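You operate a simulated robot arm through the tools that you are given. There is no shell and no other tool. Be economical: measure what you need, move in short steps, check, and stop when the job is done.

Carry out the task below with a simulated two-armed robot. There is one attempt and no reset: what you move stays moved.

TASK
Wipe the grit off the bracket shell, push the spindle home and clamp it.
Fine: green pad, pad put back, spindle into the silver frame, then orange lever closed. Drop and damage nothing, leave nothing switched on. What is to be rubbed or washed off counts as gone when no trace of it is left.

Only the result counts: the job must be done as asked and must still hold three seconds after the hand-in. Knocking over, shifting, dropping, spilling or breaking anything else fails it.

THE ROBOT
Two 7-joint arms with two-finger parallel grippers on one trunk, on a base that drives. Base frame: it is fixed to the floor where the robot stands at the start and does not move with it; the origin is under the middle of the robot, x ahead of it, y to its left, z up; the surface under the hand at the start is at about z = 0.56. Lengths are in m, angles in degrees, forces in N, time in s.
The left shoulder is at the start at [0.05, 0.168, 1.007], the right one opposite. With the tool pointing down near the work surface each hand reaches from about 0.1 to 0.64 m from the robot's upright axis, wherever it stands, measured 20 degrees to its own side. Places, roughly: orange lever [0.5, -0.2, 0.7]; silver frame [0.6, -0.2, 0.9]; sliding mount lever [0.8, 0.1, 0.6]. Payload 1.57 kg a hand.
Tool frame (each hand has its own): the origin (TCP) lies between the finger pads and is the grasp point; the fingertips stand 0.03 m ahead of it; z points along the fingers, y is the line along which they close. Largest opening 0.08 m; finger width 0.017, thickness 0.012; the body of the gripper, 0.04 by 0.082 m, starts 0.08 m behind the TCP.
Orientation is that of the tool frame in the base frame, as a unit quaternion [w, x, y, z]. With the fingers straight down and closing along the base's y, the tool's x points along the base's -x, its y along +y and its z along -z.

THE INTERFACE
- The arms move only by the tool servo_tool. It takes "left_motion", "right_motion" or both (then of equal length, played together; a hand with none holds still); each is a list of rows, each an object of numbers (a shift or turn left out is 0, a gripper value left out holds the last): "x", "y", "z": the shift along the tool's x, y, z in units of 150 mm (1.0 is 150 mm); "ax", "ay", "az": the turn, a rotation vector about the tool's x, y, z in units of 60 degrees (1.0 is 60 degrees). In form: [{"x": .., "y": .., "z": .., "ax": .., "ay": .., "az": ..}, ...]. A call has 1 to 8 rows; each row is the pose to reach, as a shift and turn from the pose commanded when the call began, along the tool's axes at that moment. "left_jaw" and "right_jaw" are, for a hand that has rows, the gripper command, from -1 (shut) to 1 (fully open), values between in proportion, set as the call begins (left out, the last holds). A call with a number of a shift or a turn outside -1 to 1 is refused whole. Rows are played at 5 a second. More than 0.05 m and 8.6 degrees between two rows, or a gripper value outside its range, and nothing of the call is played. Where a pose cannot be reached the arm comes as near as it can. A force on the tool above 50 N (or 10 N above the force at the start of the call, whichever is more), or a blocked arm, ends the call early, and 0.2 s more pass. Each finger travels about 0.045 m/s and halts on what it meets, pressing with about 26 N; the grip force reading is that of the motor and also rises with nothing between the fingers. The clock runs only during rows and for 0.2 s after the last one: add rows that repeat a pose to give the fingers time. It gives the time, the measured TCP pose, the force on the tool (base axes), the opening and the grip force at its end, in the units of the frame above (readings bear some noise), with the torque about the TCP (base axes, N m) and any sound that the robot's microphone picked up.
- Cameras (640 x 400 px; columns grow to the right, rows downward): "scene" is now at [0.1175, -0.035, 1.2084]; the picture's right is [-0.41, -0.91, 0.00], its down [-0.60, 0.27, -0.75] and it looks along [0.69, -0.31, -0.66] (base axes); focal length 292 px, centre (320, 200). "left" rides on the left gripper at [0.072, 0.007, -0.122] in its tool frame; the picture's right is [-0.09, 1.00, 0.00], its down [-0.84, -0.08, -0.54] and it looks along [-0.54, -0.05, 0.84] (tool axes); focal length 238 px, centre (320, 200). "right" rides on the right gripper at [0.072, -0.007, -0.122] in its tool frame; the picture's right is [0.09, 1.00, 0.00], its down [-0.84, 0.08, -0.54] and it looks along [-0.54, 0.05, 0.84] (tool axes); focal length 238 px, centre (320, 200). There is no depth. A picture from a camera that has moved, and an enlarged one, comes with that camera's place and axes in the base frame and with its lens.
- snapshot(camera): a new picture of that camera. The clock stands still meanwhile.
- slide_trunk(by): slides the trunk up (or, below 0, down) by that many m; the arms and the scene camera ride with it, the base frame stays. It gives what a move gives, with no picture.
- roll_base(legs): drives the robot by 1 to 6 legs, each [ahead, left, turn to the left] in m, m and degrees, along the robot's own axes; the way and the turn of a leg run together, so that a leg with both is an arc; at most 1.5 m and 180 degrees a leg. The arms and the cameras ride along, it lands a little off, and it stops where it bumps. It gives what a move gives.
- head_to(pan, tilt): turns the head with the scene camera to pan (to the left, within 80 degrees either way) and tilt (down, from -29 to 69), counted from straight ahead of the robot. It gives what a move gives.
- enlarge(camera, box): a new picture of the part [left, top, right, bottom] of that camera's present view, enlarged. The clock stands still meanwhile.
- close_job(): hands the job in; it is judged then, once.

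Go step by step. Nothing tells you exact positions but the pictures and the camera data: compare them with the known pose of the tool, close in by small moves and look again before you grip or let go. The budget is 120 turns and 108 pictures, counting those below and the enlarged ones. Unless the task says otherwise, let go and move clear before handing in, and close with one line.

The tools are called after "Emit:" by a JSON object that holds its "op" and its "data". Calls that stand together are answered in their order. servo_tool: Moves the arms, as the interface text tells. Its arguments: {"type":"object","properties":{"left_motion":{"type":"array"},"left_jaw":{"type":"number"},"right_motion":{"type":"array"},"right_jaw":{"type":"number"}},"required":[]} The other tools are called the same way: slide_trunk (by) slides the trunk up or down; roll_base (legs) drives the base; head_to (pan, tilt) turns the head that bears the scene camera; snapshot (camera) takes a picture; enlarge (camera, box) takes an enlarged picture of a part of a camera's view; close_job () hands the job in.

At the start:

```text
time: 0.0
left_position: [0.4526, 0.0192, 1.0002]
left_tcp_rot: [0.0, -0.001, 1.0, 0.0]
left_ft_force: [0.3, -0.6, -0.6]
left_torque: [0.01, 0.02, -0.02]
left_gripper_width: 0.0799
left_finger_force: 0.1
right_position: [0.2833, -0.2015, 1.0079]
right_tcp_rot: [0.0, 0.0, 1.0, -0.001]
right_ft_force: [0.1, 0.0, -0.3]
right_torque: [-0.01, -0.02, 0.0]
right_gripper_width: 0.0798
right_finger_force: 0.0
trunk travel left (down, up): [-0.175, 0.268]
robot x, y, heading: [-0.0008, 0.0035, 0.2]
head pan, tilt: [-23.9, 41.0]
```

scene: 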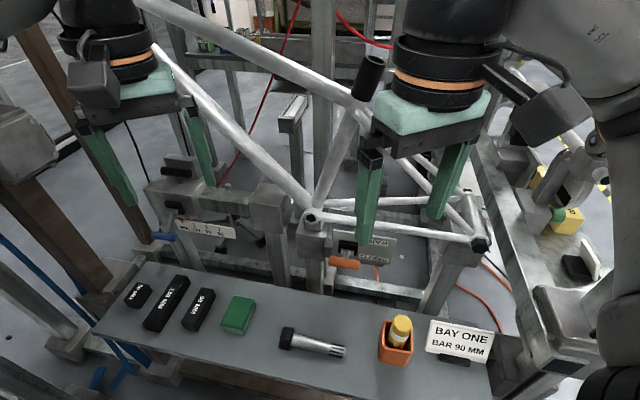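
right: 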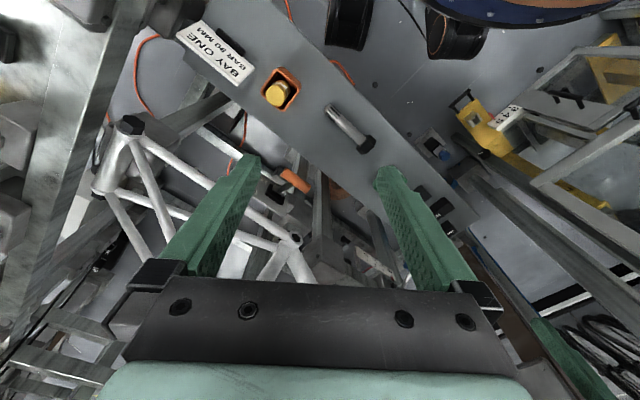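
left: 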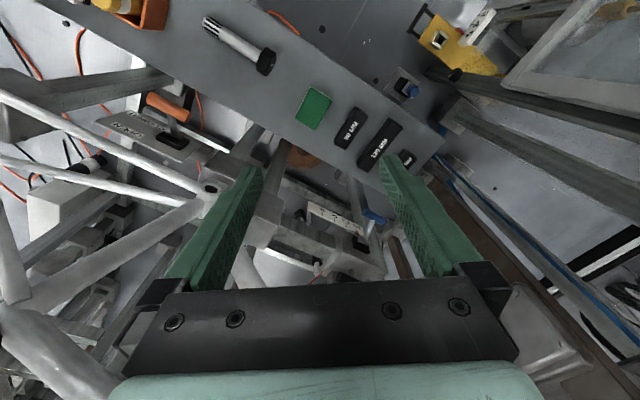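

I see a bench with black gauge bars, a green pad, a spindle, an orange pot and a sign, with the bicycle frame jig behind it. I'll look closer before I move anything.

Emit:
{"op": "enlarge", "data": {"camera": "scene", "box": [90, 240, 350, 400]}}

Emit:
{"op": "enlarge", "data": {"camera": "scene", "box": [260, 160, 520, 320]}}

Emit:
{"op": "enlarge", "data": {"camera": "right", "box": [80, 100, 400, 300]}}

```text
2.46 times, centred on (220, 320) of scene
camera zoom: at [0.1175, -0.035, 1.2084], right [-0.41, -0.91, 0.0], down [-0.6, 0.27, -0.75], along [0.69, -0.31, -0.66], focal length 719 px, centre (566, -95)
```

zoom: 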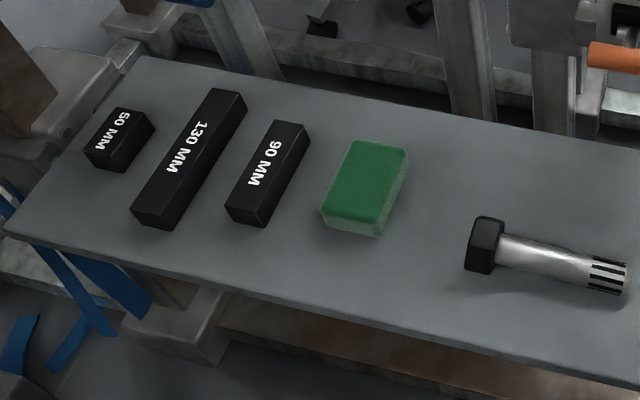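

```text
2.46 times, centred on (390, 240) of scene
camera zoom: at [0.1175, -0.035, 1.2084], right [-0.41, -0.91, 0.0], down [-0.6, 0.27, -0.75], along [0.69, -0.31, -0.66], focal length 719 px, centre (148, 102)
```

zoom: 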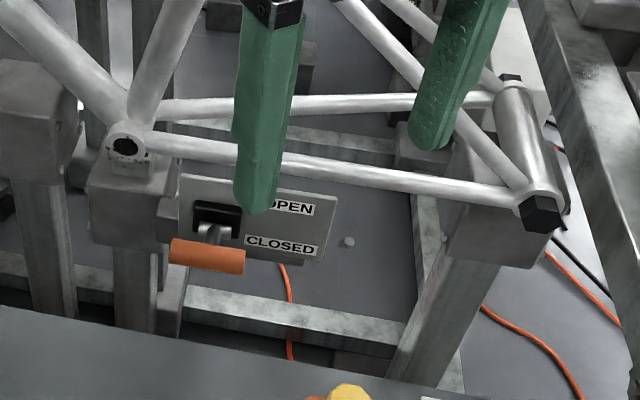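

```text
2.00 times, centred on (240, 200) of right
camera zoom: at [0.211, -0.209, 1.1268], right [-0.09, 1.0, 0.0], down [0.84, 0.08, 0.54], along [0.54, 0.05, -0.84], focal length 477 px, centre (480, 200)
```

zoom: 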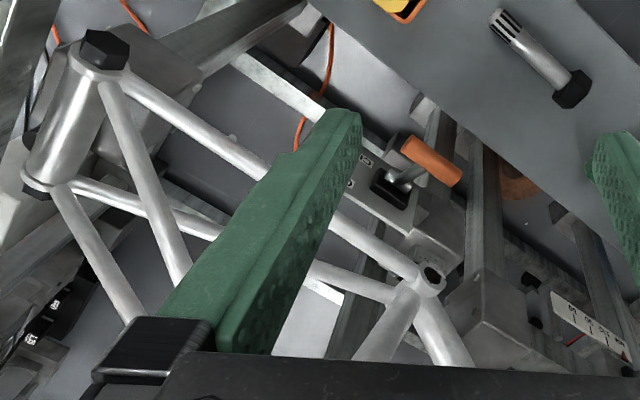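

The shell seems to be the short tube with a dark bore just above the orange lever. I'll zoom in tighter on it.

Emit:
{"op": "enlarge", "data": {"camera": "scene", "box": [280, 190, 360, 240]}}

Emit:
{"op": "enlarge", "data": {"camera": "scene", "box": [320, 220, 416, 280]}}

Emit:
{"op": "enlarge", "data": {"camera": "left", "box": [100, 80, 340, 230]}}

```text
8.00 times, centred on (320, 215) of scene
camera zoom: at [0.1175, -0.035, 1.2084], right [-0.41, -0.91, 0.0], down [-0.6, 0.27, -0.75], along [0.69, -0.31, -0.66], focal length 2337 px, centre (320, 80)
```

zoom: 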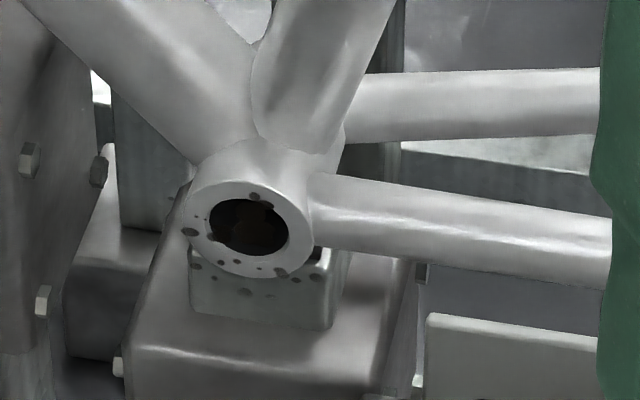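

```text
6.67 times, centred on (368, 250) of scene
camera zoom: at [0.1175, -0.035, 1.2084], right [-0.41, -0.91, 0.0], down [-0.6, 0.27, -0.75], along [0.69, -0.31, -0.66], focal length 1947 px, centre (0, -133)
```

zoom: 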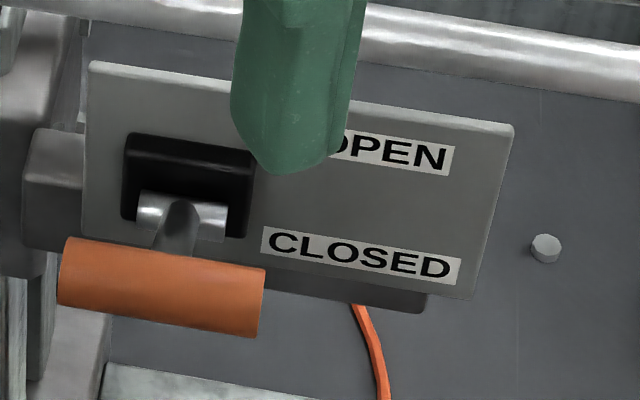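

```text
2.67 times, centred on (220, 155) of left
camera zoom: at [0.3815, 0.0258, 1.1214], right [0.09, 1.0, 0.0], down [0.84, -0.08, 0.54], along [0.54, -0.05, -0.84], focal length 636 px, centre (587, 320)
```

zoom: 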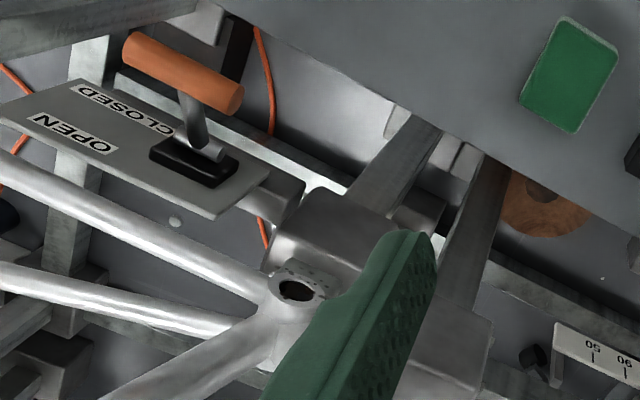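

My triangulation puts the shell bore at about (0.62, -0.235, 0.672), the pad at (0.49, 0.0, 0.58) and the orange grip at (0.447, -0.239, 0.695). I'll move the left hand aside, lift the right hand clear and look again.

Emit:
{"op": "servo_tool", "data": {"left_motion": [{"y": 0.3}, {"y": 0.6, "x": 0.2}, {"y": 0.9, "x": 0.4}, {"y": 1.0, "x": 0.6}]}}

Emit:
{"op": "servo_tool", "data": {"left_motion": [{"y": 0.3}, {"y": 0.6}, {"y": 0.9}]}}

Emit:
{"op": "servo_tool", "data": {"right_motion": [{"y": 0.3}, {"y": 0.6}, {"y": 0.9}, {"y": 1.0}]}}

Emit:
{"op": "snapshot", "data": {"camera": "scene"}}

Emit:
{"op": "snapshot", "data": {"camera": "right"}}

```text
refused: row 2 steps farther than a row can; nothing moved
```

```text
time: 0.8
left_position: [0.454, 0.1553, 1.0032]
left_tcp_rot: [0.0, 0.001, 1.0, 0.0]
left_ft_force: [0.0, 0.8, -0.2]
left_torque: [-0.02, 0.01, 0.0]
left_gripper_width: 0.0799
left_finger_force: 0.0
right_position: [0.2831, -0.201, 1.0054]
right_tcp_rot: [0.0, 0.0, 1.0, 0.0]
right_ft_force: [-0.5, -1.0, 0.8]
right_torque: [-0.01, 0.0, -0.02]
right_gripper_width: 0.0798
right_finger_force: 0.0
trunk travel left (down, up): [-0.175, 0.268]
robot x, y, heading: [0.0025, -0.0015, -0.0]
head pan, tilt: [-23.9, 41.0]
```

```text
time: 1.8
left_position: [0.4559, 0.1543, 1.0033]
left_tcp_rot: [-0.001, 0.0, 1.0, -0.001]
left_ft_force: [0.7, 0.2, 0.1]
left_torque: [0.0, 0.02, 0.03]
left_gripper_width: 0.08
left_finger_force: 0.0
right_position: [0.284, -0.0504, 1.0035]
right_tcp_rot: [0.0, 0.0, 1.0, 0.0]
right_ft_force: [0.4, -0.2, 0.0]
right_torque: [-0.02, 0.01, 0.01]
right_gripper_width: 0.0799
right_finger_force: 0.1
trunk travel left (down, up): [-0.175, 0.268]
robot x, y, heading: [-0.0001, 0.0008, 0.4]
head pan, tilt: [-23.9, 41.0]
```

```text
98 pictures are left
camera scene: at [0.1175, -0.0349, 1.2084], right [-0.41, -0.91, 0.0], down [-0.6, 0.27, -0.75], along [0.69, -0.31, -0.66], focal length 292 px, centre (320, 200)
```

scene: 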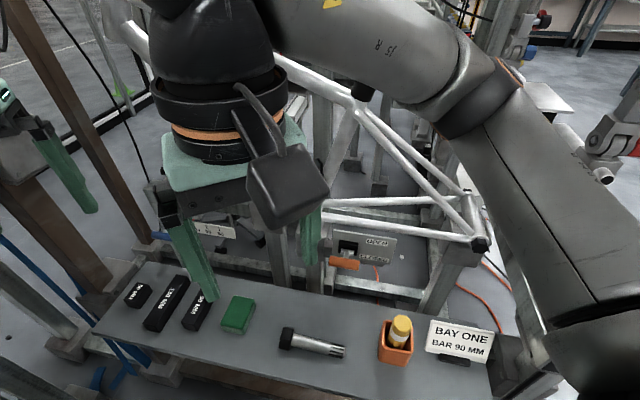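

```text
97 pictures are left
camera right: at [0.2117, -0.058, 1.1245], right [-0.09, 1.0, 0.0], down [0.84, 0.08, 0.54], along [0.54, 0.05, -0.84], focal length 238 px, centre (320, 200)
```

right: 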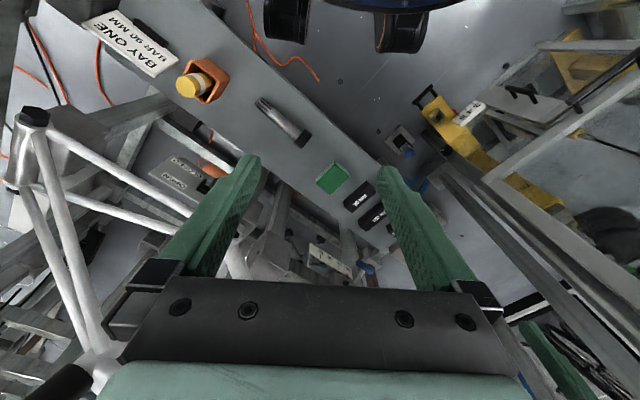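

I'll bring the right hand above the pad and turn it to match the pad's roughly -37° heading.

Emit:
{"op": "servo_tool", "data": {"right_motion": [{"x": -0.16, "z": 0.16, "az": 0.12}, {"x": -0.32, "z": 0.32, "az": 0.24}, {"x": -0.48, "z": 0.48, "az": 0.36}, {"x": -0.64, "z": 0.64, "az": 0.48}, {"x": -0.8, "z": 0.8, "az": 0.6}, {"x": -0.9, "y": 0.1, "z": 1.0, "az": 0.617}], "right_jaw": 1}}

Emit:
{"op": "snapshot", "data": {"camera": "right"}}

Emit:
{"op": "snapshot", "data": {"camera": "scene"}}

```text
time: 3.2
left_position: [0.4558, 0.1538, 1.0024]
left_tcp_rot: [0.0, 0.0, 1.0, 0.0]
left_ft_force: [0.1, 0.5, 0.7]
left_torque: [-0.01, 0.02, -0.04]
left_gripper_width: 0.08
left_finger_force: 0.1
right_position: [0.4175, -0.0348, 0.86]
right_tcp_rot: [0.0, 0.318, 0.948, 0.0]
right_ft_force: [0.3, 0.1, 0.7]
right_torque: [0.0, -0.02, -0.02]
right_gripper_width: 0.08
right_finger_force: 0.0
trunk travel left (down, up): [-0.175, 0.268]
robot x, y, heading: [0.0002, 0.0003, -0.0]
head pan, tilt: [-23.9, 41.0]
```

```text
96 pictures are left
camera right: at [0.3558, 0.0016, 0.9795], right [0.53, 0.85, 0.0], down [0.71, -0.44, 0.54], along [0.46, -0.29, -0.84], focal length 238 px, centre (320, 200)
```

right: 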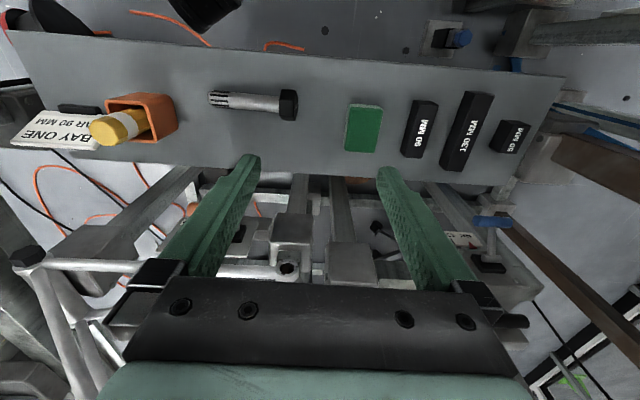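

```text
95 pictures are left
camera scene: at [0.1176, -0.0349, 1.2084], right [-0.41, -0.91, 0.0], down [-0.6, 0.27, -0.75], along [0.69, -0.31, -0.66], focal length 292 px, centre (320, 200)
```

scene: 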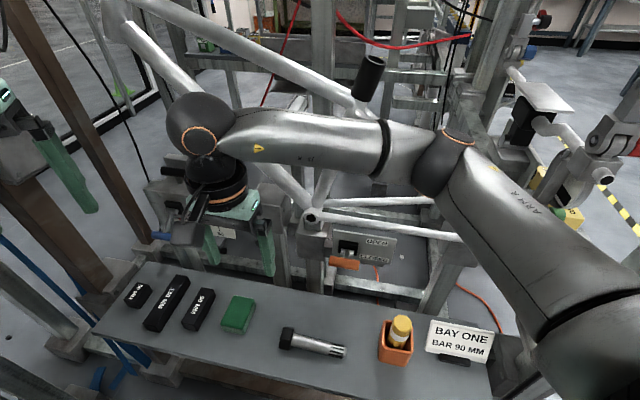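

The hand's heading matches the pad and bench. I'll move over the pad and descend in stages.

Emit:
{"op": "servo_tool", "data": {"right_motion": [{"x": -0.08, "y": 0.16, "z": 0.2}, {"x": -0.16, "y": 0.32, "z": 0.45}, {"x": -0.245, "y": 0.477, "z": 0.7}, {"x": -0.245, "y": 0.477, "z": 1.0}]}}

Emit:
{"op": "snapshot", "data": {"camera": "right"}}

Emit:
{"op": "snapshot", "data": {"camera": "scene"}}

```text
time: 4.2
left_position: [0.4563, 0.1538, 1.0016]
left_tcp_rot: [0.0, 0.0, 1.0, -0.001]
left_ft_force: [-0.6, -0.2, -0.2]
left_torque: [-0.03, 0.01, 0.0]
left_gripper_width: 0.0798
left_finger_force: 0.1
right_position: [0.4896, -0.002, 0.7085]
right_tcp_rot: [0.0, 0.317, 0.948, 0.0]
right_ft_force: [-0.1, -0.4, -0.2]
right_torque: [0.01, 0.02, 0.0]
right_gripper_width: 0.08
right_finger_force: 0.0
trunk travel left (down, up): [-0.175, 0.268]
robot x, y, heading: [0.0035, -0.0014, 0.1]
head pan, tilt: [-23.9, 41.0]
```

```text
94 pictures are left
camera right: at [0.4286, 0.0359, 0.8308], right [0.53, 0.85, 0.0], down [0.71, -0.44, 0.54], along [0.46, -0.28, -0.84], focal length 238 px, centre (320, 200)
```

right: 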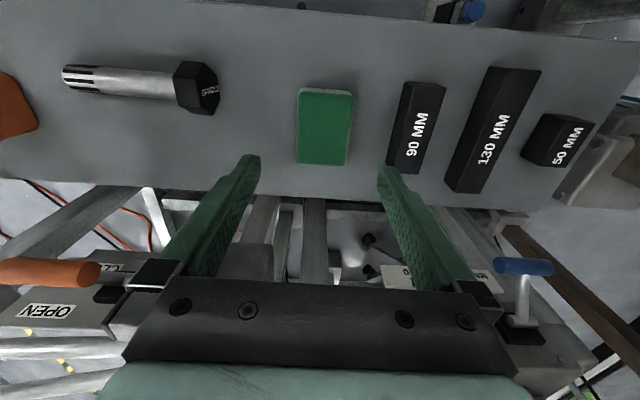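

```text
93 pictures are left
camera scene: at [0.1176, -0.035, 1.2085], right [-0.41, -0.91, 0.0], down [-0.6, 0.27, -0.75], along [0.69, -0.31, -0.66], focal length 292 px, centre (320, 200)
```

scene: 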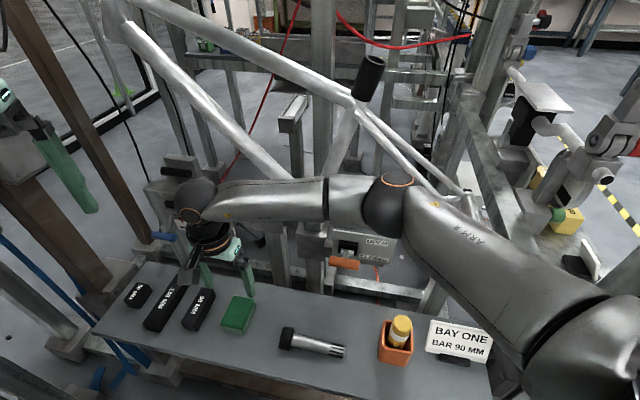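

The pad is centred between the fingers and the 90 mm bar is clear of them. I'll go down to it.

Emit:
{"op": "servo_tool", "data": {"right_motion": [{"y": 0.02, "z": 0.25}, {"y": 0.02, "z": 0.5}, {"y": 0.02, "z": 0.65}, {"y": 0.02, "z": 0.72}]}}

Emit:
{"op": "enlarge", "data": {"camera": "scene", "box": [180, 250, 300, 350]}}

Emit:
{"op": "snapshot", "data": {"camera": "right"}}

```text
time: 5.2
left_position: [0.4555, 0.1538, 1.0025]
left_tcp_rot: [0.0, 0.0, 1.0, 0.0]
left_ft_force: [0.5, -0.3, 0.2]
left_torque: [-0.01, -0.02, 0.03]
left_gripper_width: 0.0802
left_finger_force: 0.0
right_position: [0.4923, 0.0018, 0.5972]
right_tcp_rot: [-0.001, 0.318, 0.948, 0.0]
right_ft_force: [0.4, -0.4, 0.3]
right_torque: [0.0, 0.01, 0.01]
right_gripper_width: 0.08
right_finger_force: 0.0
trunk travel left (down, up): [-0.175, 0.268]
robot x, y, heading: [0.0045, -0.0027, 0.0]
head pan, tilt: [-23.9, 41.0]
```

```text
4.00 times, centred on (240, 300) of scene
camera zoom: at [0.1175, -0.035, 1.2084], right [-0.41, -0.91, 0.0], down [-0.6, 0.27, -0.75], along [0.69, -0.31, -0.66], focal length 1168 px, centre (640, -200)
```

zoom: 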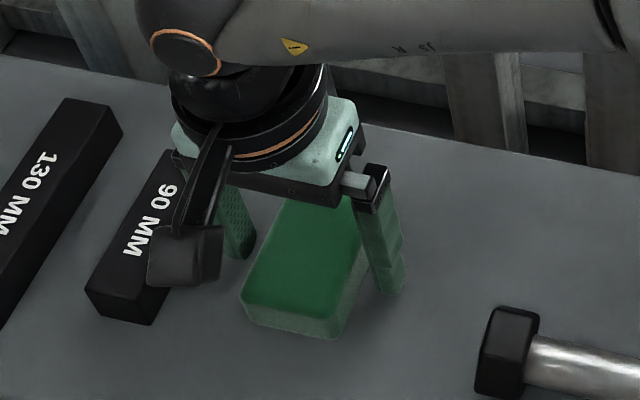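

```text
91 pictures are left
camera right: at [0.4316, 0.0383, 0.7187], right [0.53, 0.85, 0.0], down [0.71, -0.44, 0.54], along [0.46, -0.28, -0.84], focal length 238 px, centre (320, 200)
```

right: 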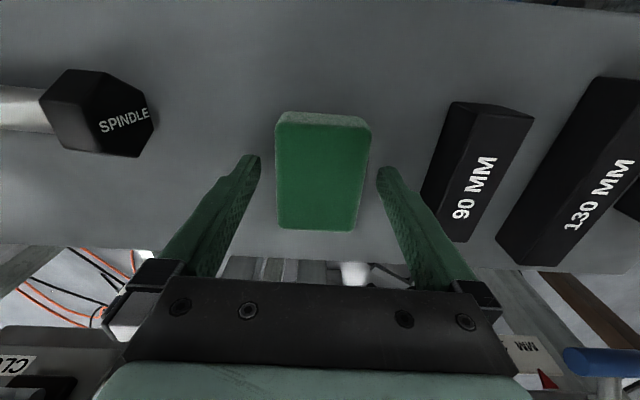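

The fingers straddle the pad. I'll close on it.

Emit:
{"op": "servo_tool", "data": {"right_motion": [{"z": 0.02}, {"z": 0.02}, {"z": 0.02}, {"z": 0.02}, {"z": 0.02}], "right_jaw": -1}}

Emit:
{"op": "enlarge", "data": {"camera": "scene", "box": [180, 250, 300, 350]}}

```text
time: 6.4
left_position: [0.4557, 0.1531, 1.0032]
left_tcp_rot: [0.0, 0.0, 1.0, 0.0]
left_ft_force: [-0.1, -0.2, -0.5]
left_torque: [-0.03, -0.03, 0.03]
left_gripper_width: 0.0801
left_finger_force: 0.0
right_position: [0.492, 0.001, 0.5949]
right_tcp_rot: [0.0, 0.318, 0.948, 0.001]
right_ft_force: [-0.4, -0.4, 0.1]
right_torque: [-0.02, -0.03, 0.0]
right_gripper_width: 0.0538
right_finger_force: 25.6
trunk travel left (down, up): [-0.175, 0.268]
robot x, y, heading: [-0.0014, -0.0015, 0.1]
head pan, tilt: [-23.9, 41.0]
```

```text
4.00 times, centred on (240, 300) of scene
camera zoom: at [0.1175, -0.035, 1.2084], right [-0.41, -0.91, 0.0], down [-0.6, 0.27, -0.75], along [0.69, -0.31, -0.66], focal length 1168 px, centre (640, -200)
```

zoom: 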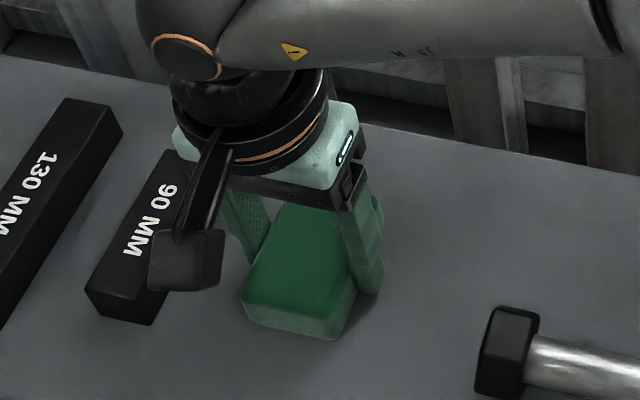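

I have the pad, and its home is TCP (0.492, 0.001, 0.595) at yaw -37°. I'll lift it and then move to a stand-off in front of the shell.

Emit:
{"op": "servo_tool", "data": {"right_motion": [{"z": -0.2}, {"z": -0.5}, {"z": -0.8}, {"z": -1.0}]}}

Emit:
{"op": "servo_tool", "data": {"right_motion": [{"x": -0.15, "y": -0.25}, {"x": -0.3, "y": -0.5}, {"x": -0.45, "y": -0.65}, {"x": -0.6, "y": -0.747}]}}

Emit:
{"op": "snapshot", "data": {"camera": "right"}}

Emit:
{"op": "snapshot", "data": {"camera": "scene"}}

```text
time: 7.4
left_position: [0.4551, 0.1534, 1.0013]
left_tcp_rot: [0.0, 0.0, 1.0, 0.0]
left_ft_force: [0.1, -0.8, 0.8]
left_torque: [0.02, -0.02, 0.01]
left_gripper_width: 0.08
left_finger_force: 0.0
right_position: [0.4916, -0.0004, 0.7461]
right_tcp_rot: [0.0, 0.317, 0.948, 0.0]
right_ft_force: [-0.9, 0.1, -0.2]
right_torque: [0.03, 0.0, -0.02]
right_gripper_width: 0.0538
right_finger_force: 26.4
trunk travel left (down, up): [-0.175, 0.268]
robot x, y, heading: [0.0001, -0.0031, 0.1]
head pan, tilt: [-23.9, 41.0]
```

```text
time: 8.4
left_position: [0.4554, 0.1527, 1.0014]
left_tcp_rot: [0.0, 0.0, 1.0, 0.001]
left_ft_force: [0.3, 0.4, -0.1]
left_torque: [0.02, -0.02, -0.02]
left_gripper_width: 0.0801
left_finger_force: 0.1
right_position: [0.5005, -0.1432, 0.7444]
right_tcp_rot: [0.0, 0.316, 0.949, 0.0]
right_ft_force: [-0.3, 0.5, 0.2]
right_torque: [0.0, 0.01, -0.01]
right_gripper_width: 0.0538
right_finger_force: 25.8
trunk travel left (down, up): [-0.175, 0.268]
robot x, y, heading: [-0.0016, -0.0007, -0.1]
head pan, tilt: [-23.9, 41.0]
```

```text
89 pictures are left
camera right: at [0.4383, -0.1062, 0.8657], right [0.53, 0.85, 0.0], down [0.71, -0.44, 0.54], along [0.46, -0.28, -0.84], focal length 238 px, centre (320, 200)
```

right: 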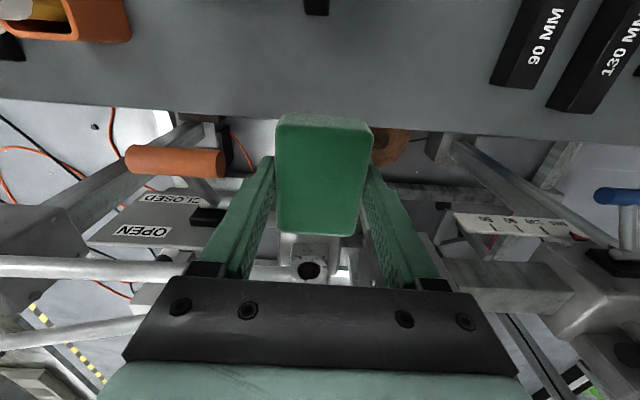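

```text
88 pictures are left
camera scene: at [0.1175, -0.0351, 1.2084], right [-0.41, -0.91, 0.0], down [-0.6, 0.27, -0.75], along [0.69, -0.31, -0.66], focal length 292 px, centre (320, 200)
```

scene: 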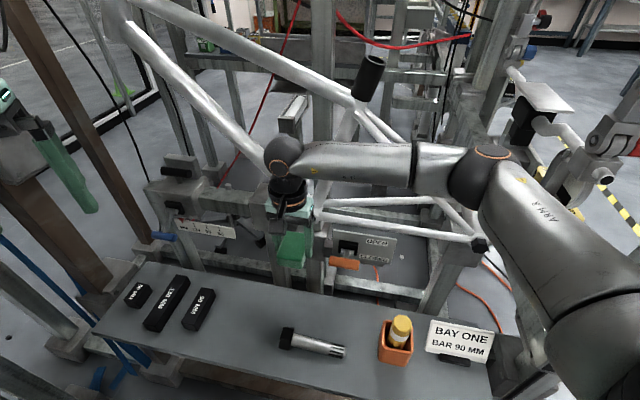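

Emit:
{"op": "enlarge", "data": {"camera": "right", "box": [220, 210, 400, 290]}}

Emit:
{"op": "enlarge", "data": {"camera": "scene", "box": [250, 160, 410, 290]}}

```text
3.56 times, centred on (310, 250) of right
camera zoom: at [0.4383, -0.1062, 0.8657], right [0.53, 0.85, 0.0], down [0.71, -0.44, 0.54], along [0.46, -0.28, -0.84], focal length 848 px, centre (356, 22)
```

zoom: 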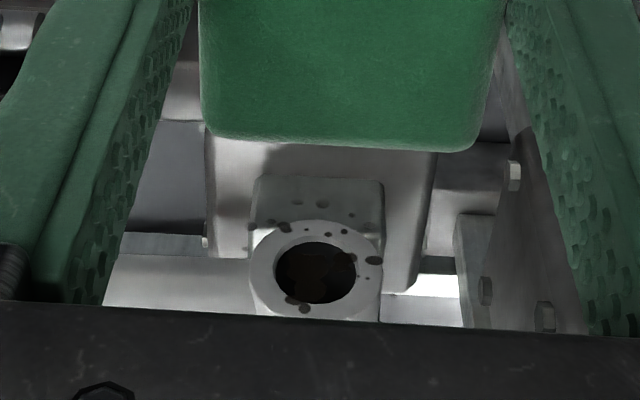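

```text
3.08 times, centred on (330, 225) of scene
camera zoom: at [0.1175, -0.0351, 1.2084], right [-0.41, -0.91, 0.0], down [-0.6, 0.27, -0.75], along [0.69, -0.31, -0.66], focal length 899 px, centre (289, 123)
```

zoom: 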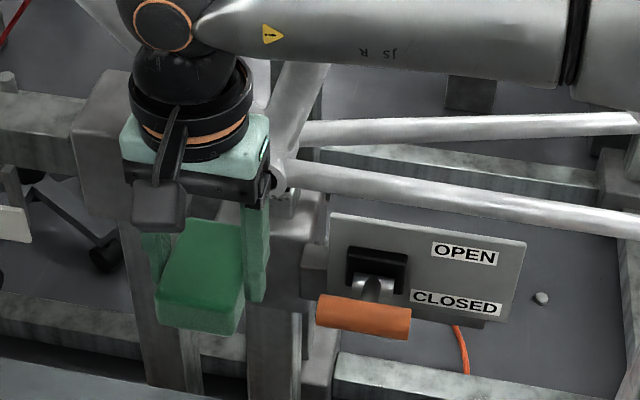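

The pad is lined up with the bore laterally, with about 0.12 m left to contact. I'll approach with a 10° back-tilt so the wrist stays clear of the frame tubes.

Emit:
{"op": "servo_tool", "data": {"right_motion": [{"x": -0.1, "ay": -0.06, "z": 0.05}, {"x": -0.2, "ay": -0.12, "z": 0.15}, {"x": -0.35, "ay": -0.167, "z": 0.25}, {"x": -0.5, "ay": -0.167, "z": 0.296}, {"x": -0.6, "ay": -0.167, "z": 0.296}]}}

Emit:
{"op": "snapshot", "data": {"camera": "right"}}

Emit:
{"op": "enlarge", "data": {"camera": "scene", "box": [250, 120, 410, 250]}}

```text
time: 9.6
left_position: [0.4552, 0.1539, 1.0024]
left_tcp_rot: [0.0, 0.0, 1.0, 0.0]
left_ft_force: [0.5, 0.5, -0.1]
left_torque: [0.01, -0.02, -0.03]
left_gripper_width: 0.0798
left_finger_force: 0.0
right_position: [0.5714, -0.1993, 0.7006]
right_tcp_rot: [0.083, 0.316, 0.945, -0.027]
right_ft_force: [-0.1, 0.0, -0.3]
right_torque: [-0.01, 0.0, -0.01]
right_gripper_width: 0.054
right_finger_force: 26.6
trunk travel left (down, up): [-0.175, 0.268]
robot x, y, heading: [-0.0, -0.0043, 0.0]
head pan, tilt: [-23.9, 41.0]
```

```text
85 pictures are left
camera right: at [0.493, -0.1495, 0.8073], right [0.53, 0.85, -0.02], down [0.63, -0.38, 0.68], along [0.57, -0.37, -0.73], focal length 238 px, centre (320, 200)
```

right: 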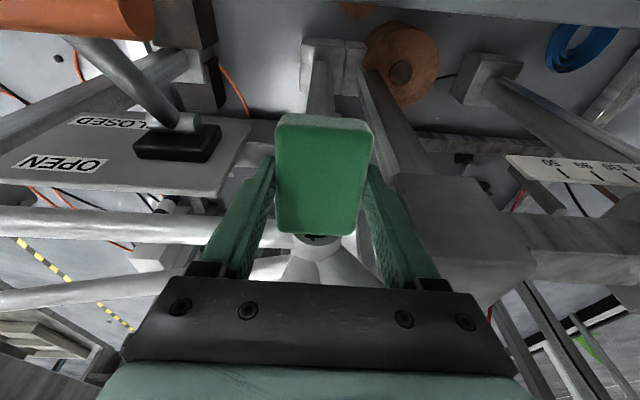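

```text
3.08 times, centred on (330, 185) of scene
camera zoom: at [0.1175, -0.035, 1.2084], right [-0.41, -0.91, 0.0], down [-0.6, 0.27, -0.75], along [0.69, -0.31, -0.66], focal length 899 px, centre (289, 246)
```

zoom: 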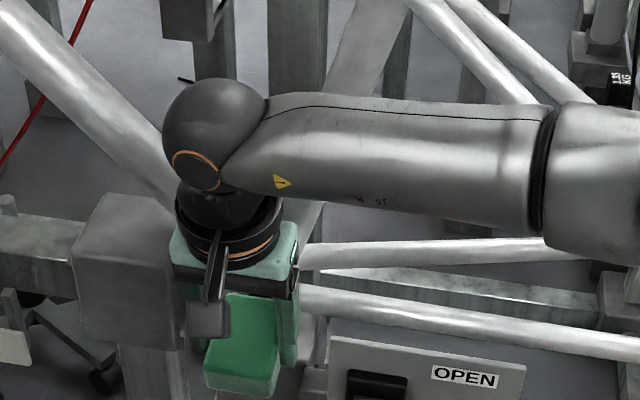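

The pad should be about 25 mm short of the face, so I'll creep forward and watch the force.

Emit:
{"op": "servo_tool", "data": {"right_motion": [{"x": -0.06, "z": 0.011}, {"x": -0.11, "z": 0.02}, {"x": -0.144, "z": 0.0255}]}}

Emit:
{"op": "enlarge", "data": {"camera": "right", "box": [240, 160, 400, 280]}}

```text
time: 10.4
left_position: [0.4528, 0.1545, 1.0021]
left_tcp_rot: [0.001, 0.0, 1.0, 0.0]
left_ft_force: [0.4, 0.3, -0.1]
left_torque: [0.04, 0.02, -0.02]
left_gripper_width: 0.08
left_finger_force: 0.0
right_position: [0.5818, -0.2063, 0.7001]
right_tcp_rot: [0.079, 0.315, 0.945, -0.026]
right_ft_force: [-27.3, 12.1, 5.4]
right_torque: [0.26, 0.65, -0.01]
right_gripper_width: 0.0541
right_finger_force: 26.2
trunk travel left (down, up): [-0.175, 0.268]
robot x, y, heading: [0.0005, 0.0002, -0.0]
head pan, tilt: [-23.9, 41.0]
```

```text
3.33 times, centred on (320, 220) of right
camera zoom: at [0.5055, -0.1579, 0.8075], right [0.52, 0.85, -0.02], down [0.64, -0.38, 0.67], along [0.57, -0.36, -0.74], focal length 794 px, centre (320, 133)
```

zoom: 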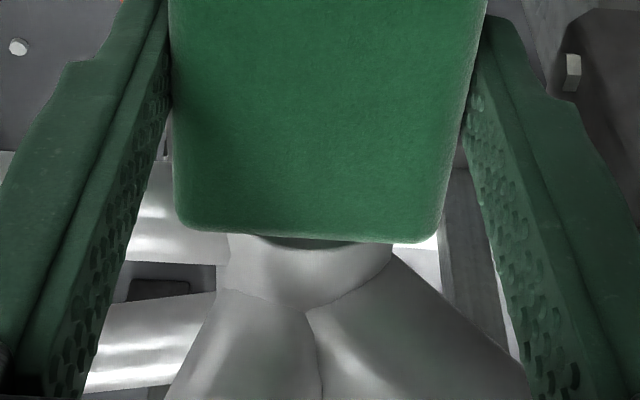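

The pad is touching the face at about 30 N, which is more than I want. I'll ease off to about 10 N and rub up and down with small sideways moves.

Emit:
{"op": "servo_tool", "data": {"right_motion": [{"x": 0.039, "z": -0.007}, {"x": 0.028, "z": -0.073, "y": 0.04}, {"x": 0.016, "z": -0.138, "y": -0.04}, {"x": 0.012, "z": -0.165, "y": 0.04}, {"x": 0.028, "z": -0.073, "y": -0.04}, {"x": 0.051, "z": 0.059, "y": 0.04}, {"x": 0.063, "z": 0.124, "y": -0.04}, {"x": 0.074, "z": 0.19, "y": 0.04}]}}

Emit:
{"op": "servo_tool", "data": {"right_motion": [{"y": -0.08}, {"x": -0.023, "z": -0.131, "y": 0.0}, {"x": -0.046, "z": -0.263, "y": -0.08}, {"x": -0.06, "z": -0.35, "y": 0.0}, {"x": -0.046, "z": -0.263, "y": -0.08}, {"x": -0.023, "z": -0.131, "y": 0.0}, {"x": 0.0, "z": 0.0, "y": -0.08}, {"x": -0.035, "z": -0.2, "y": -0.04}]}}

```text
time: 12.2
left_position: [0.4554, 0.1544, 1.0016]
left_tcp_rot: [0.001, 0.0, 1.0, 0.0]
left_ft_force: [0.5, -0.3, 0.5]
left_torque: [0.03, 0.0, -0.01]
left_gripper_width: 0.08
left_finger_force: 0.0
right_position: [0.5853, -0.2024, 0.6689]
right_tcp_rot: [0.083, 0.317, 0.945, -0.028]
right_ft_force: [0.7, -0.1, 0.0]
right_torque: [0.0, 0.01, -0.01]
right_gripper_width: 0.054
right_finger_force: 26.3
trunk travel left (down, up): [-0.175, 0.268]
robot x, y, heading: [0.0009, 0.0013, -0.2]
head pan, tilt: [-23.9, 41.0]
```

```text
time: 14.0
left_position: [0.4557, 0.1547, 1.0016]
left_tcp_rot: [-0.001, 0.0, 1.0, -0.001]
left_ft_force: [0.2, -0.3, 0.5]
left_torque: [0.01, 0.02, 0.01]
left_gripper_width: 0.0797
left_finger_force: 0.1
right_position: [0.58, -0.2063, 0.6997]
right_tcp_rot: [0.083, 0.316, 0.945, -0.028]
right_ft_force: [0.3, 0.8, 0.6]
right_torque: [0.0, 0.04, -0.01]
right_gripper_width: 0.0538
right_finger_force: 25.5
trunk travel left (down, up): [-0.175, 0.268]
robot x, y, heading: [0.0006, 0.0019, 0.1]
head pan, tilt: [-23.9, 41.0]
```

That stroke pressed too lightly. I'll repeat it about 5 mm deeper.

Emit:
{"op": "servo_tool", "data": {"right_motion": [{"x": -0.033, "z": 0.006}, {"x": -0.044, "z": -0.06, "y": 0.04}, {"x": -0.056, "z": -0.125, "y": -0.04}, {"x": -0.062, "z": -0.158, "y": 0.04}, {"x": -0.044, "z": -0.06, "y": -0.04}, {"x": -0.021, "z": 0.072, "y": 0.04}, {"x": -0.01, "z": 0.137, "y": -0.04}, {"x": -0.033, "z": 0.006, "y": 0.0}]}}

Emit:
{"op": "snapshot", "data": {"camera": "right"}}

```text
time: 15.8
left_position: [0.4561, 0.1559, 1.0027]
left_tcp_rot: [0.0, 0.0, 1.0, 0.0]
left_ft_force: [0.2, -0.6, 0.5]
left_torque: [0.02, 0.04, 0.0]
left_gripper_width: 0.0802
left_finger_force: 0.0
right_position: [0.5821, -0.2107, 0.6989]
right_tcp_rot: [0.079, 0.316, 0.945, -0.029]
right_ft_force: [-17.0, 9.1, -5.6]
right_torque: [0.26, 0.7, 0.21]
right_gripper_width: 0.0536
right_finger_force: 26.0
trunk travel left (down, up): [-0.175, 0.268]
robot x, y, heading: [-0.0028, 0.0011, -0.2]
head pan, tilt: [-23.9, 41.0]
```

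```text
82 pictures are left
camera right: at [0.5053, -0.161, 0.8058], right [0.53, 0.85, -0.02], down [0.63, -0.38, 0.67], along [0.56, -0.37, -0.74], focal length 238 px, centre (320, 200)
```

right: 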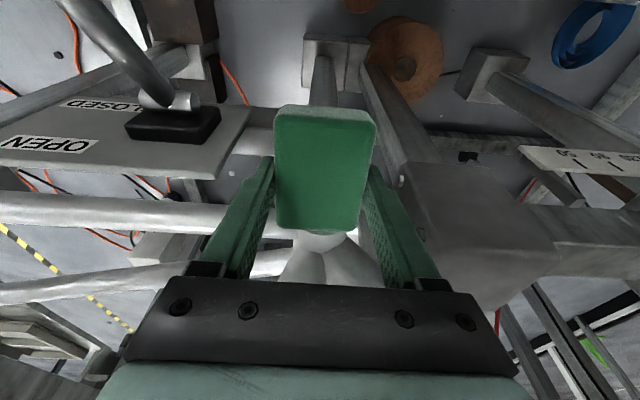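

Contact was good at about 20 N. I'll back off and look at the shell.

Emit:
{"op": "servo_tool", "data": {"right_motion": [{"x": 0.15, "z": -0.026}, {"x": 0.35, "z": -0.06}, {"x": 0.6, "z": -0.3}, {"x": 0.75, "z": -0.45}]}}

Emit:
{"op": "enlarge", "data": {"camera": "right", "box": [240, 200, 400, 290]}}

Emit:
{"op": "enlarge", "data": {"camera": "scene", "box": [280, 190, 360, 240]}}

```text
refused: row 3 steps farther than a row can; nothing moved
```

```text
4.00 times, centred on (320, 245) of right
camera zoom: at [0.5053, -0.161, 0.8058], right [0.53, 0.85, -0.02], down [0.63, -0.38, 0.67], along [0.56, -0.37, -0.74], focal length 953 px, centre (320, 20)
```

zoom: 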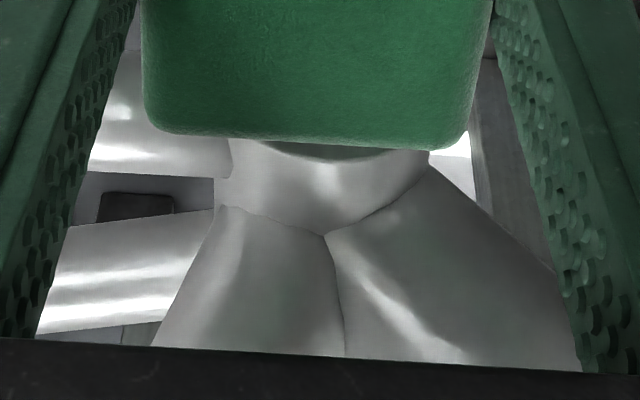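

```text
8.00 times, centred on (320, 215) of scene
camera zoom: at [0.117, -0.0347, 1.2083], right [-0.41, -0.91, 0.0], down [-0.6, 0.27, -0.76], along [0.69, -0.31, -0.66], focal length 2337 px, centre (320, 80)
```

zoom: 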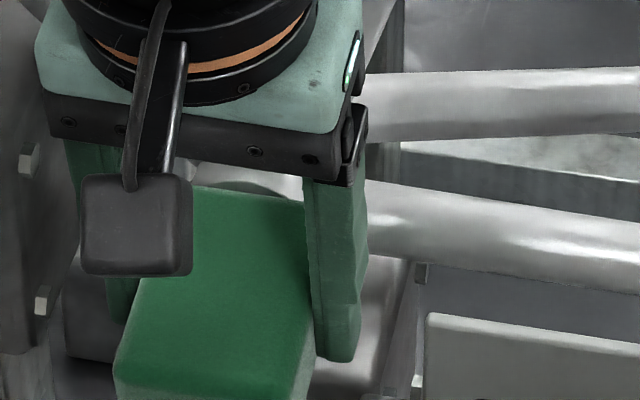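

Emit:
{"op": "servo_tool", "data": {"right_motion": [{"x": 0.15, "z": -0.026}, {"x": 0.4, "z": -0.07}, {"x": 0.6, "z": -0.2}, {"x": 0.72, "z": -0.4}, {"x": 0.8, "z": -0.6}]}}

Emit:
{"op": "enlarge", "data": {"camera": "right", "box": [220, 200, 400, 290]}}

Emit:
{"op": "enlarge", "data": {"camera": "scene", "box": [280, 190, 360, 240]}}

```text
time: 17.0
left_position: [0.4551, 0.1539, 1.0013]
left_tcp_rot: [0.0, 0.0, 1.0, 0.0]
left_ft_force: [-0.3, 0.4, 0.9]
left_torque: [0.01, 0.0, 0.02]
left_gripper_width: 0.08
left_finger_force: 0.1
right_position: [0.4796, -0.1273, 0.7701]
right_tcp_rot: [0.082, 0.318, 0.944, -0.028]
right_ft_force: [0.5, 0.2, -0.4]
right_torque: [0.01, 0.04, 0.01]
right_gripper_width: 0.0539
right_finger_force: 25.8
trunk travel left (down, up): [-0.175, 0.268]
robot x, y, heading: [-0.003, 0.0032, -0.2]
head pan, tilt: [-23.9, 41.0]
```

```text
3.56 times, centred on (310, 245) of right
camera zoom: at [0.4021, -0.0784, 0.8752], right [0.53, 0.85, -0.02], down [0.63, -0.38, 0.68], along [0.57, -0.37, -0.73], focal length 848 px, centre (356, 40)
```

zoom: 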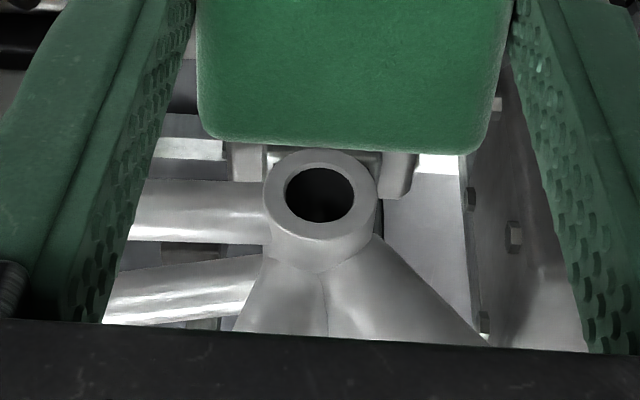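

```text
8.00 times, centred on (320, 215) of scene
camera zoom: at [0.1174, -0.0349, 1.2084], right [-0.41, -0.91, 0.0], down [-0.6, 0.27, -0.75], along [0.69, -0.31, -0.66], focal length 2337 px, centre (320, 80)
```

zoom: 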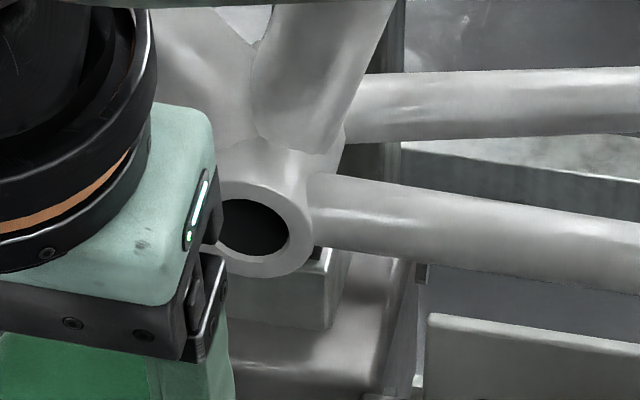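

The face and bore look clean. I'll take the pad back over its home spot, undoing the tilt on the way, then check the shell unobstructed.

Emit:
{"op": "servo_tool", "data": {"right_motion": [{"x": 0.12, "y": 0.18, "z": 0.0, "ay": 0.05}, {"x": 0.25, "y": 0.36, "z": 0.05, "ay": 0.1}, {"x": 0.38, "y": 0.55, "z": 0.15, "ay": 0.14}, {"x": 0.5, "y": 0.733, "z": 0.25, "ay": 0.167}, {"x": 0.5, "y": 0.733, "z": 0.25, "ay": 0.167}]}}

Emit:
{"op": "enlarge", "data": {"camera": "scene", "box": [280, 190, 360, 240]}}

Emit:
{"op": "snapshot", "data": {"camera": "right"}}

```text
time: 18.2
left_position: [0.4556, 0.1543, 1.0026]
left_tcp_rot: [0.0, 0.001, 1.0, 0.0]
left_ft_force: [0.1, -0.3, 0.9]
left_torque: [0.01, -0.03, 0.0]
left_gripper_width: 0.08
left_finger_force: 0.1
right_position: [0.4916, 0.0007, 0.7175]
right_tcp_rot: [0.0, 0.317, 0.948, -0.001]
right_ft_force: [-0.2, 0.3, -0.3]
right_torque: [0.05, -0.01, -0.02]
right_gripper_width: 0.0544
right_finger_force: 26.2
trunk travel left (down, up): [-0.175, 0.268]
robot x, y, heading: [0.0009, 0.0042, -0.2]
head pan, tilt: [-23.9, 41.0]
```

```text
8.00 times, centred on (320, 215) of scene
camera zoom: at [0.1175, -0.0349, 1.2084], right [-0.41, -0.91, 0.0], down [-0.6, 0.27, -0.75], along [0.69, -0.31, -0.66], focal length 2337 px, centre (320, 80)
```

zoom: 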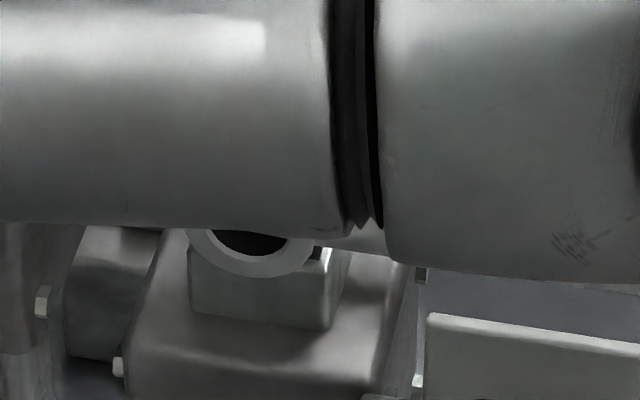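

```text
76 pictures are left
camera right: at [0.4301, 0.0378, 0.8382], right [0.53, 0.85, 0.0], down [0.71, -0.44, 0.54], along [0.46, -0.28, -0.84], focal length 238 px, centre (320, 200)
```

right: 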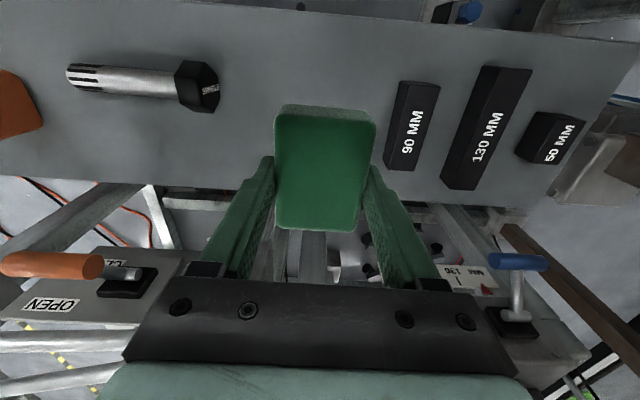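

The block is clean too. I'll lower the pad onto its spot.

Emit:
{"op": "servo_tool", "data": {"right_motion": [{"z": 0.25}, {"z": 0.5}, {"z": 0.7}, {"z": 0.78}, {"z": 0.81}]}}

Emit:
{"op": "enlarge", "data": {"camera": "scene", "box": [180, 250, 300, 350]}}

```text
time: 19.4
left_position: [0.4555, 0.1531, 1.0026]
left_tcp_rot: [0.0, 0.0, 1.0, 0.0]
left_ft_force: [0.1, -0.3, 0.4]
left_torque: [0.0, -0.03, -0.01]
left_gripper_width: 0.0803
left_finger_force: 0.1
right_position: [0.4897, -0.0011, 0.5953]
right_tcp_rot: [0.0, 0.317, 0.948, 0.001]
right_ft_force: [-0.2, 0.3, -0.2]
right_torque: [0.03, -0.04, -0.02]
right_gripper_width: 0.054
right_finger_force: 26.1
trunk travel left (down, up): [-0.175, 0.268]
robot x, y, heading: [-0.0015, -0.0002, -0.2]
head pan, tilt: [-23.9, 41.0]
```

```text
4.00 times, centred on (240, 300) of scene
camera zoom: at [0.1175, -0.035, 1.2084], right [-0.41, -0.91, 0.0], down [-0.6, 0.27, -0.75], along [0.69, -0.31, -0.66], focal length 1168 px, centre (640, -200)
```

zoom: 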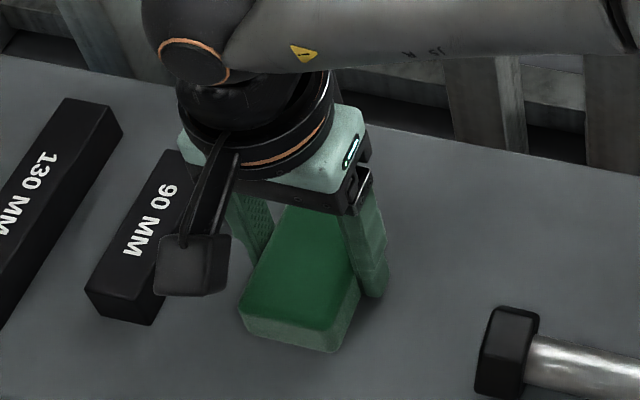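

The pad is a few millimetres toward the robot from its original spot, so I'll nudge it back and feel for the bench.

Emit:
{"op": "servo_tool", "data": {"right_motion": [{"z": -0.03}, {"x": -0.04, "y": 0.005, "z": -0.03}, {"x": -0.04, "y": 0.005, "z": 0.0}, {"x": -0.04, "y": 0.005, "z": 0.015}]}}

Emit:
{"op": "enlarge", "data": {"camera": "scene", "box": [180, 250, 300, 350]}}

```text
time: 20.4
left_position: [0.4562, 0.1544, 1.002]
left_tcp_rot: [0.0, 0.0, 1.0, 0.0]
left_ft_force: [0.2, 0.3, 0.4]
left_torque: [0.01, 0.01, -0.04]
left_gripper_width: 0.0799
left_finger_force: 0.1
right_position: [0.4953, -0.0029, 0.5936]
right_tcp_rot: [0.001, 0.317, 0.948, 0.0]
right_ft_force: [-0.5, 0.4, -0.3]
right_torque: [0.03, 0.01, -0.02]
right_gripper_width: 0.0537
right_finger_force: 26.0
trunk travel left (down, up): [-0.175, 0.268]
robot x, y, heading: [0.0017, 0.0006, 0.0]
head pan, tilt: [-23.9, 41.0]
```

```text
4.00 times, centred on (240, 300) of scene
camera zoom: at [0.1175, -0.035, 1.2084], right [-0.41, -0.91, 0.0], down [-0.6, 0.27, -0.75], along [0.69, -0.31, -0.66], focal length 1168 px, centre (640, -200)
```

zoom: 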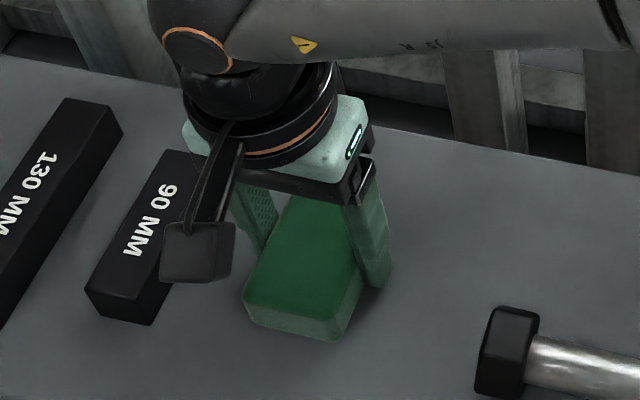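

Emit:
{"op": "servo_tool", "data": {"right_motion": [{"z": 0.01}, {"z": 0.02}, {"z": 0.027}]}}

```text
time: 21.2
left_position: [0.456, 0.1548, 1.0027]
left_tcp_rot: [0.0, 0.001, 1.0, 0.0]
left_ft_force: [-0.2, -0.2, 0.2]
left_torque: [0.01, 0.02, -0.03]
left_gripper_width: 0.0802
left_finger_force: 0.0
right_position: [0.4968, -0.0025, 0.593]
right_tcp_rot: [0.0, 0.316, 0.949, 0.001]
right_ft_force: [-0.6, 1.4, 7.5]
right_torque: [-0.2, -0.06, -0.01]
right_gripper_width: 0.0537
right_finger_force: 26.2
trunk travel left (down, up): [-0.175, 0.268]
robot x, y, heading: [0.0049, 0.0031, 0.2]
head pan, tilt: [-23.9, 41.0]
```

The pad touches the bench at 7.5 N, so I'll release it and rise.

Emit:
{"op": "servo_tool", "data": {"right_motion": [{"z": -0.01}, {"z": -0.01}, {"z": -0.01}, {"z": -0.01}, {"z": -0.01}], "right_jaw": 1}}

Emit:
{"op": "servo_tool", "data": {"right_motion": [{"z": -0.2}, {"z": -0.5}, {"z": -0.8}, {"z": -1.0}]}}

Emit:
{"op": "snapshot", "data": {"camera": "right"}}

Emit:
{"op": "enlarge", "data": {"camera": "scene", "box": [90, 240, 350, 400]}}

```text
time: 22.4
left_position: [0.4555, 0.1548, 1.0018]
left_tcp_rot: [0.0, 0.0, 1.0, 0.0]
left_ft_force: [-0.3, -0.7, 0.4]
left_torque: [0.01, -0.03, 0.0]
left_gripper_width: 0.08
left_finger_force: 0.0
right_position: [0.4957, -0.0032, 0.5906]
right_tcp_rot: [0.001, 0.317, 0.948, -0.001]
right_ft_force: [0.4, -0.7, 0.6]
right_torque: [0.01, -0.01, 0.05]
right_gripper_width: 0.0797
right_finger_force: 0.0
trunk travel left (down, up): [-0.175, 0.268]
robot x, y, heading: [0.0023, -0.0035, 0.1]
head pan, tilt: [-23.9, 41.0]
```

```text
time: 23.4
left_position: [0.4565, 0.1535, 1.0026]
left_tcp_rot: [0.0, 0.0, 1.0, 0.001]
left_ft_force: [0.2, 0.1, 0.4]
left_torque: [-0.01, 0.01, 0.01]
left_gripper_width: 0.0801
left_finger_force: 0.0
right_position: [0.4953, -0.0035, 0.7447]
right_tcp_rot: [0.0, 0.317, 0.948, 0.0]
right_ft_force: [-0.8, 0.0, 0.3]
right_torque: [0.0, 0.02, 0.03]
right_gripper_width: 0.0802
right_finger_force: 0.0
trunk travel left (down, up): [-0.175, 0.268]
robot x, y, heading: [-0.0006, -0.0032, -0.1]
head pan, tilt: [-23.9, 41.0]
```

```text
73 pictures are left
camera right: at [0.4343, 0.0337, 0.8653], right [0.53, 0.85, 0.0], down [0.72, -0.44, 0.54], along [0.46, -0.28, -0.84], focal length 238 px, centre (320, 200)
```

right: 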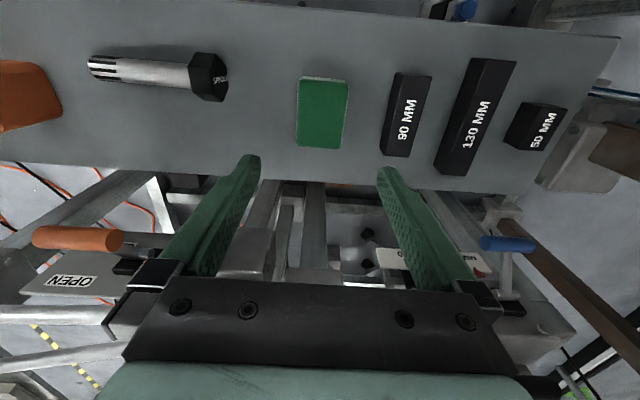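

```text
2.46 times, centred on (220, 320) of scene
camera zoom: at [0.1174, -0.035, 1.2084], right [-0.41, -0.91, 0.0], down [-0.6, 0.27, -0.75], along [0.69, -0.31, -0.66], focal length 719 px, centre (566, -95)
```

zoom: 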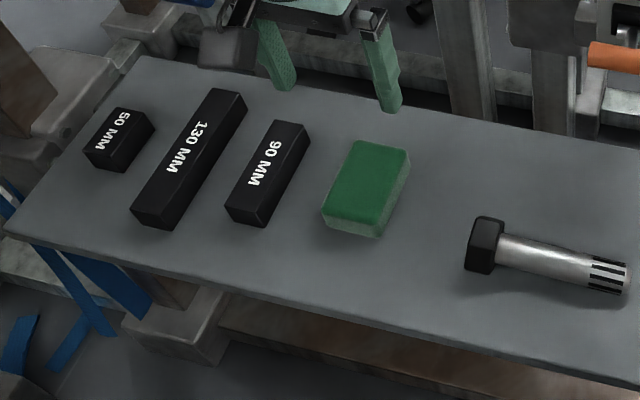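

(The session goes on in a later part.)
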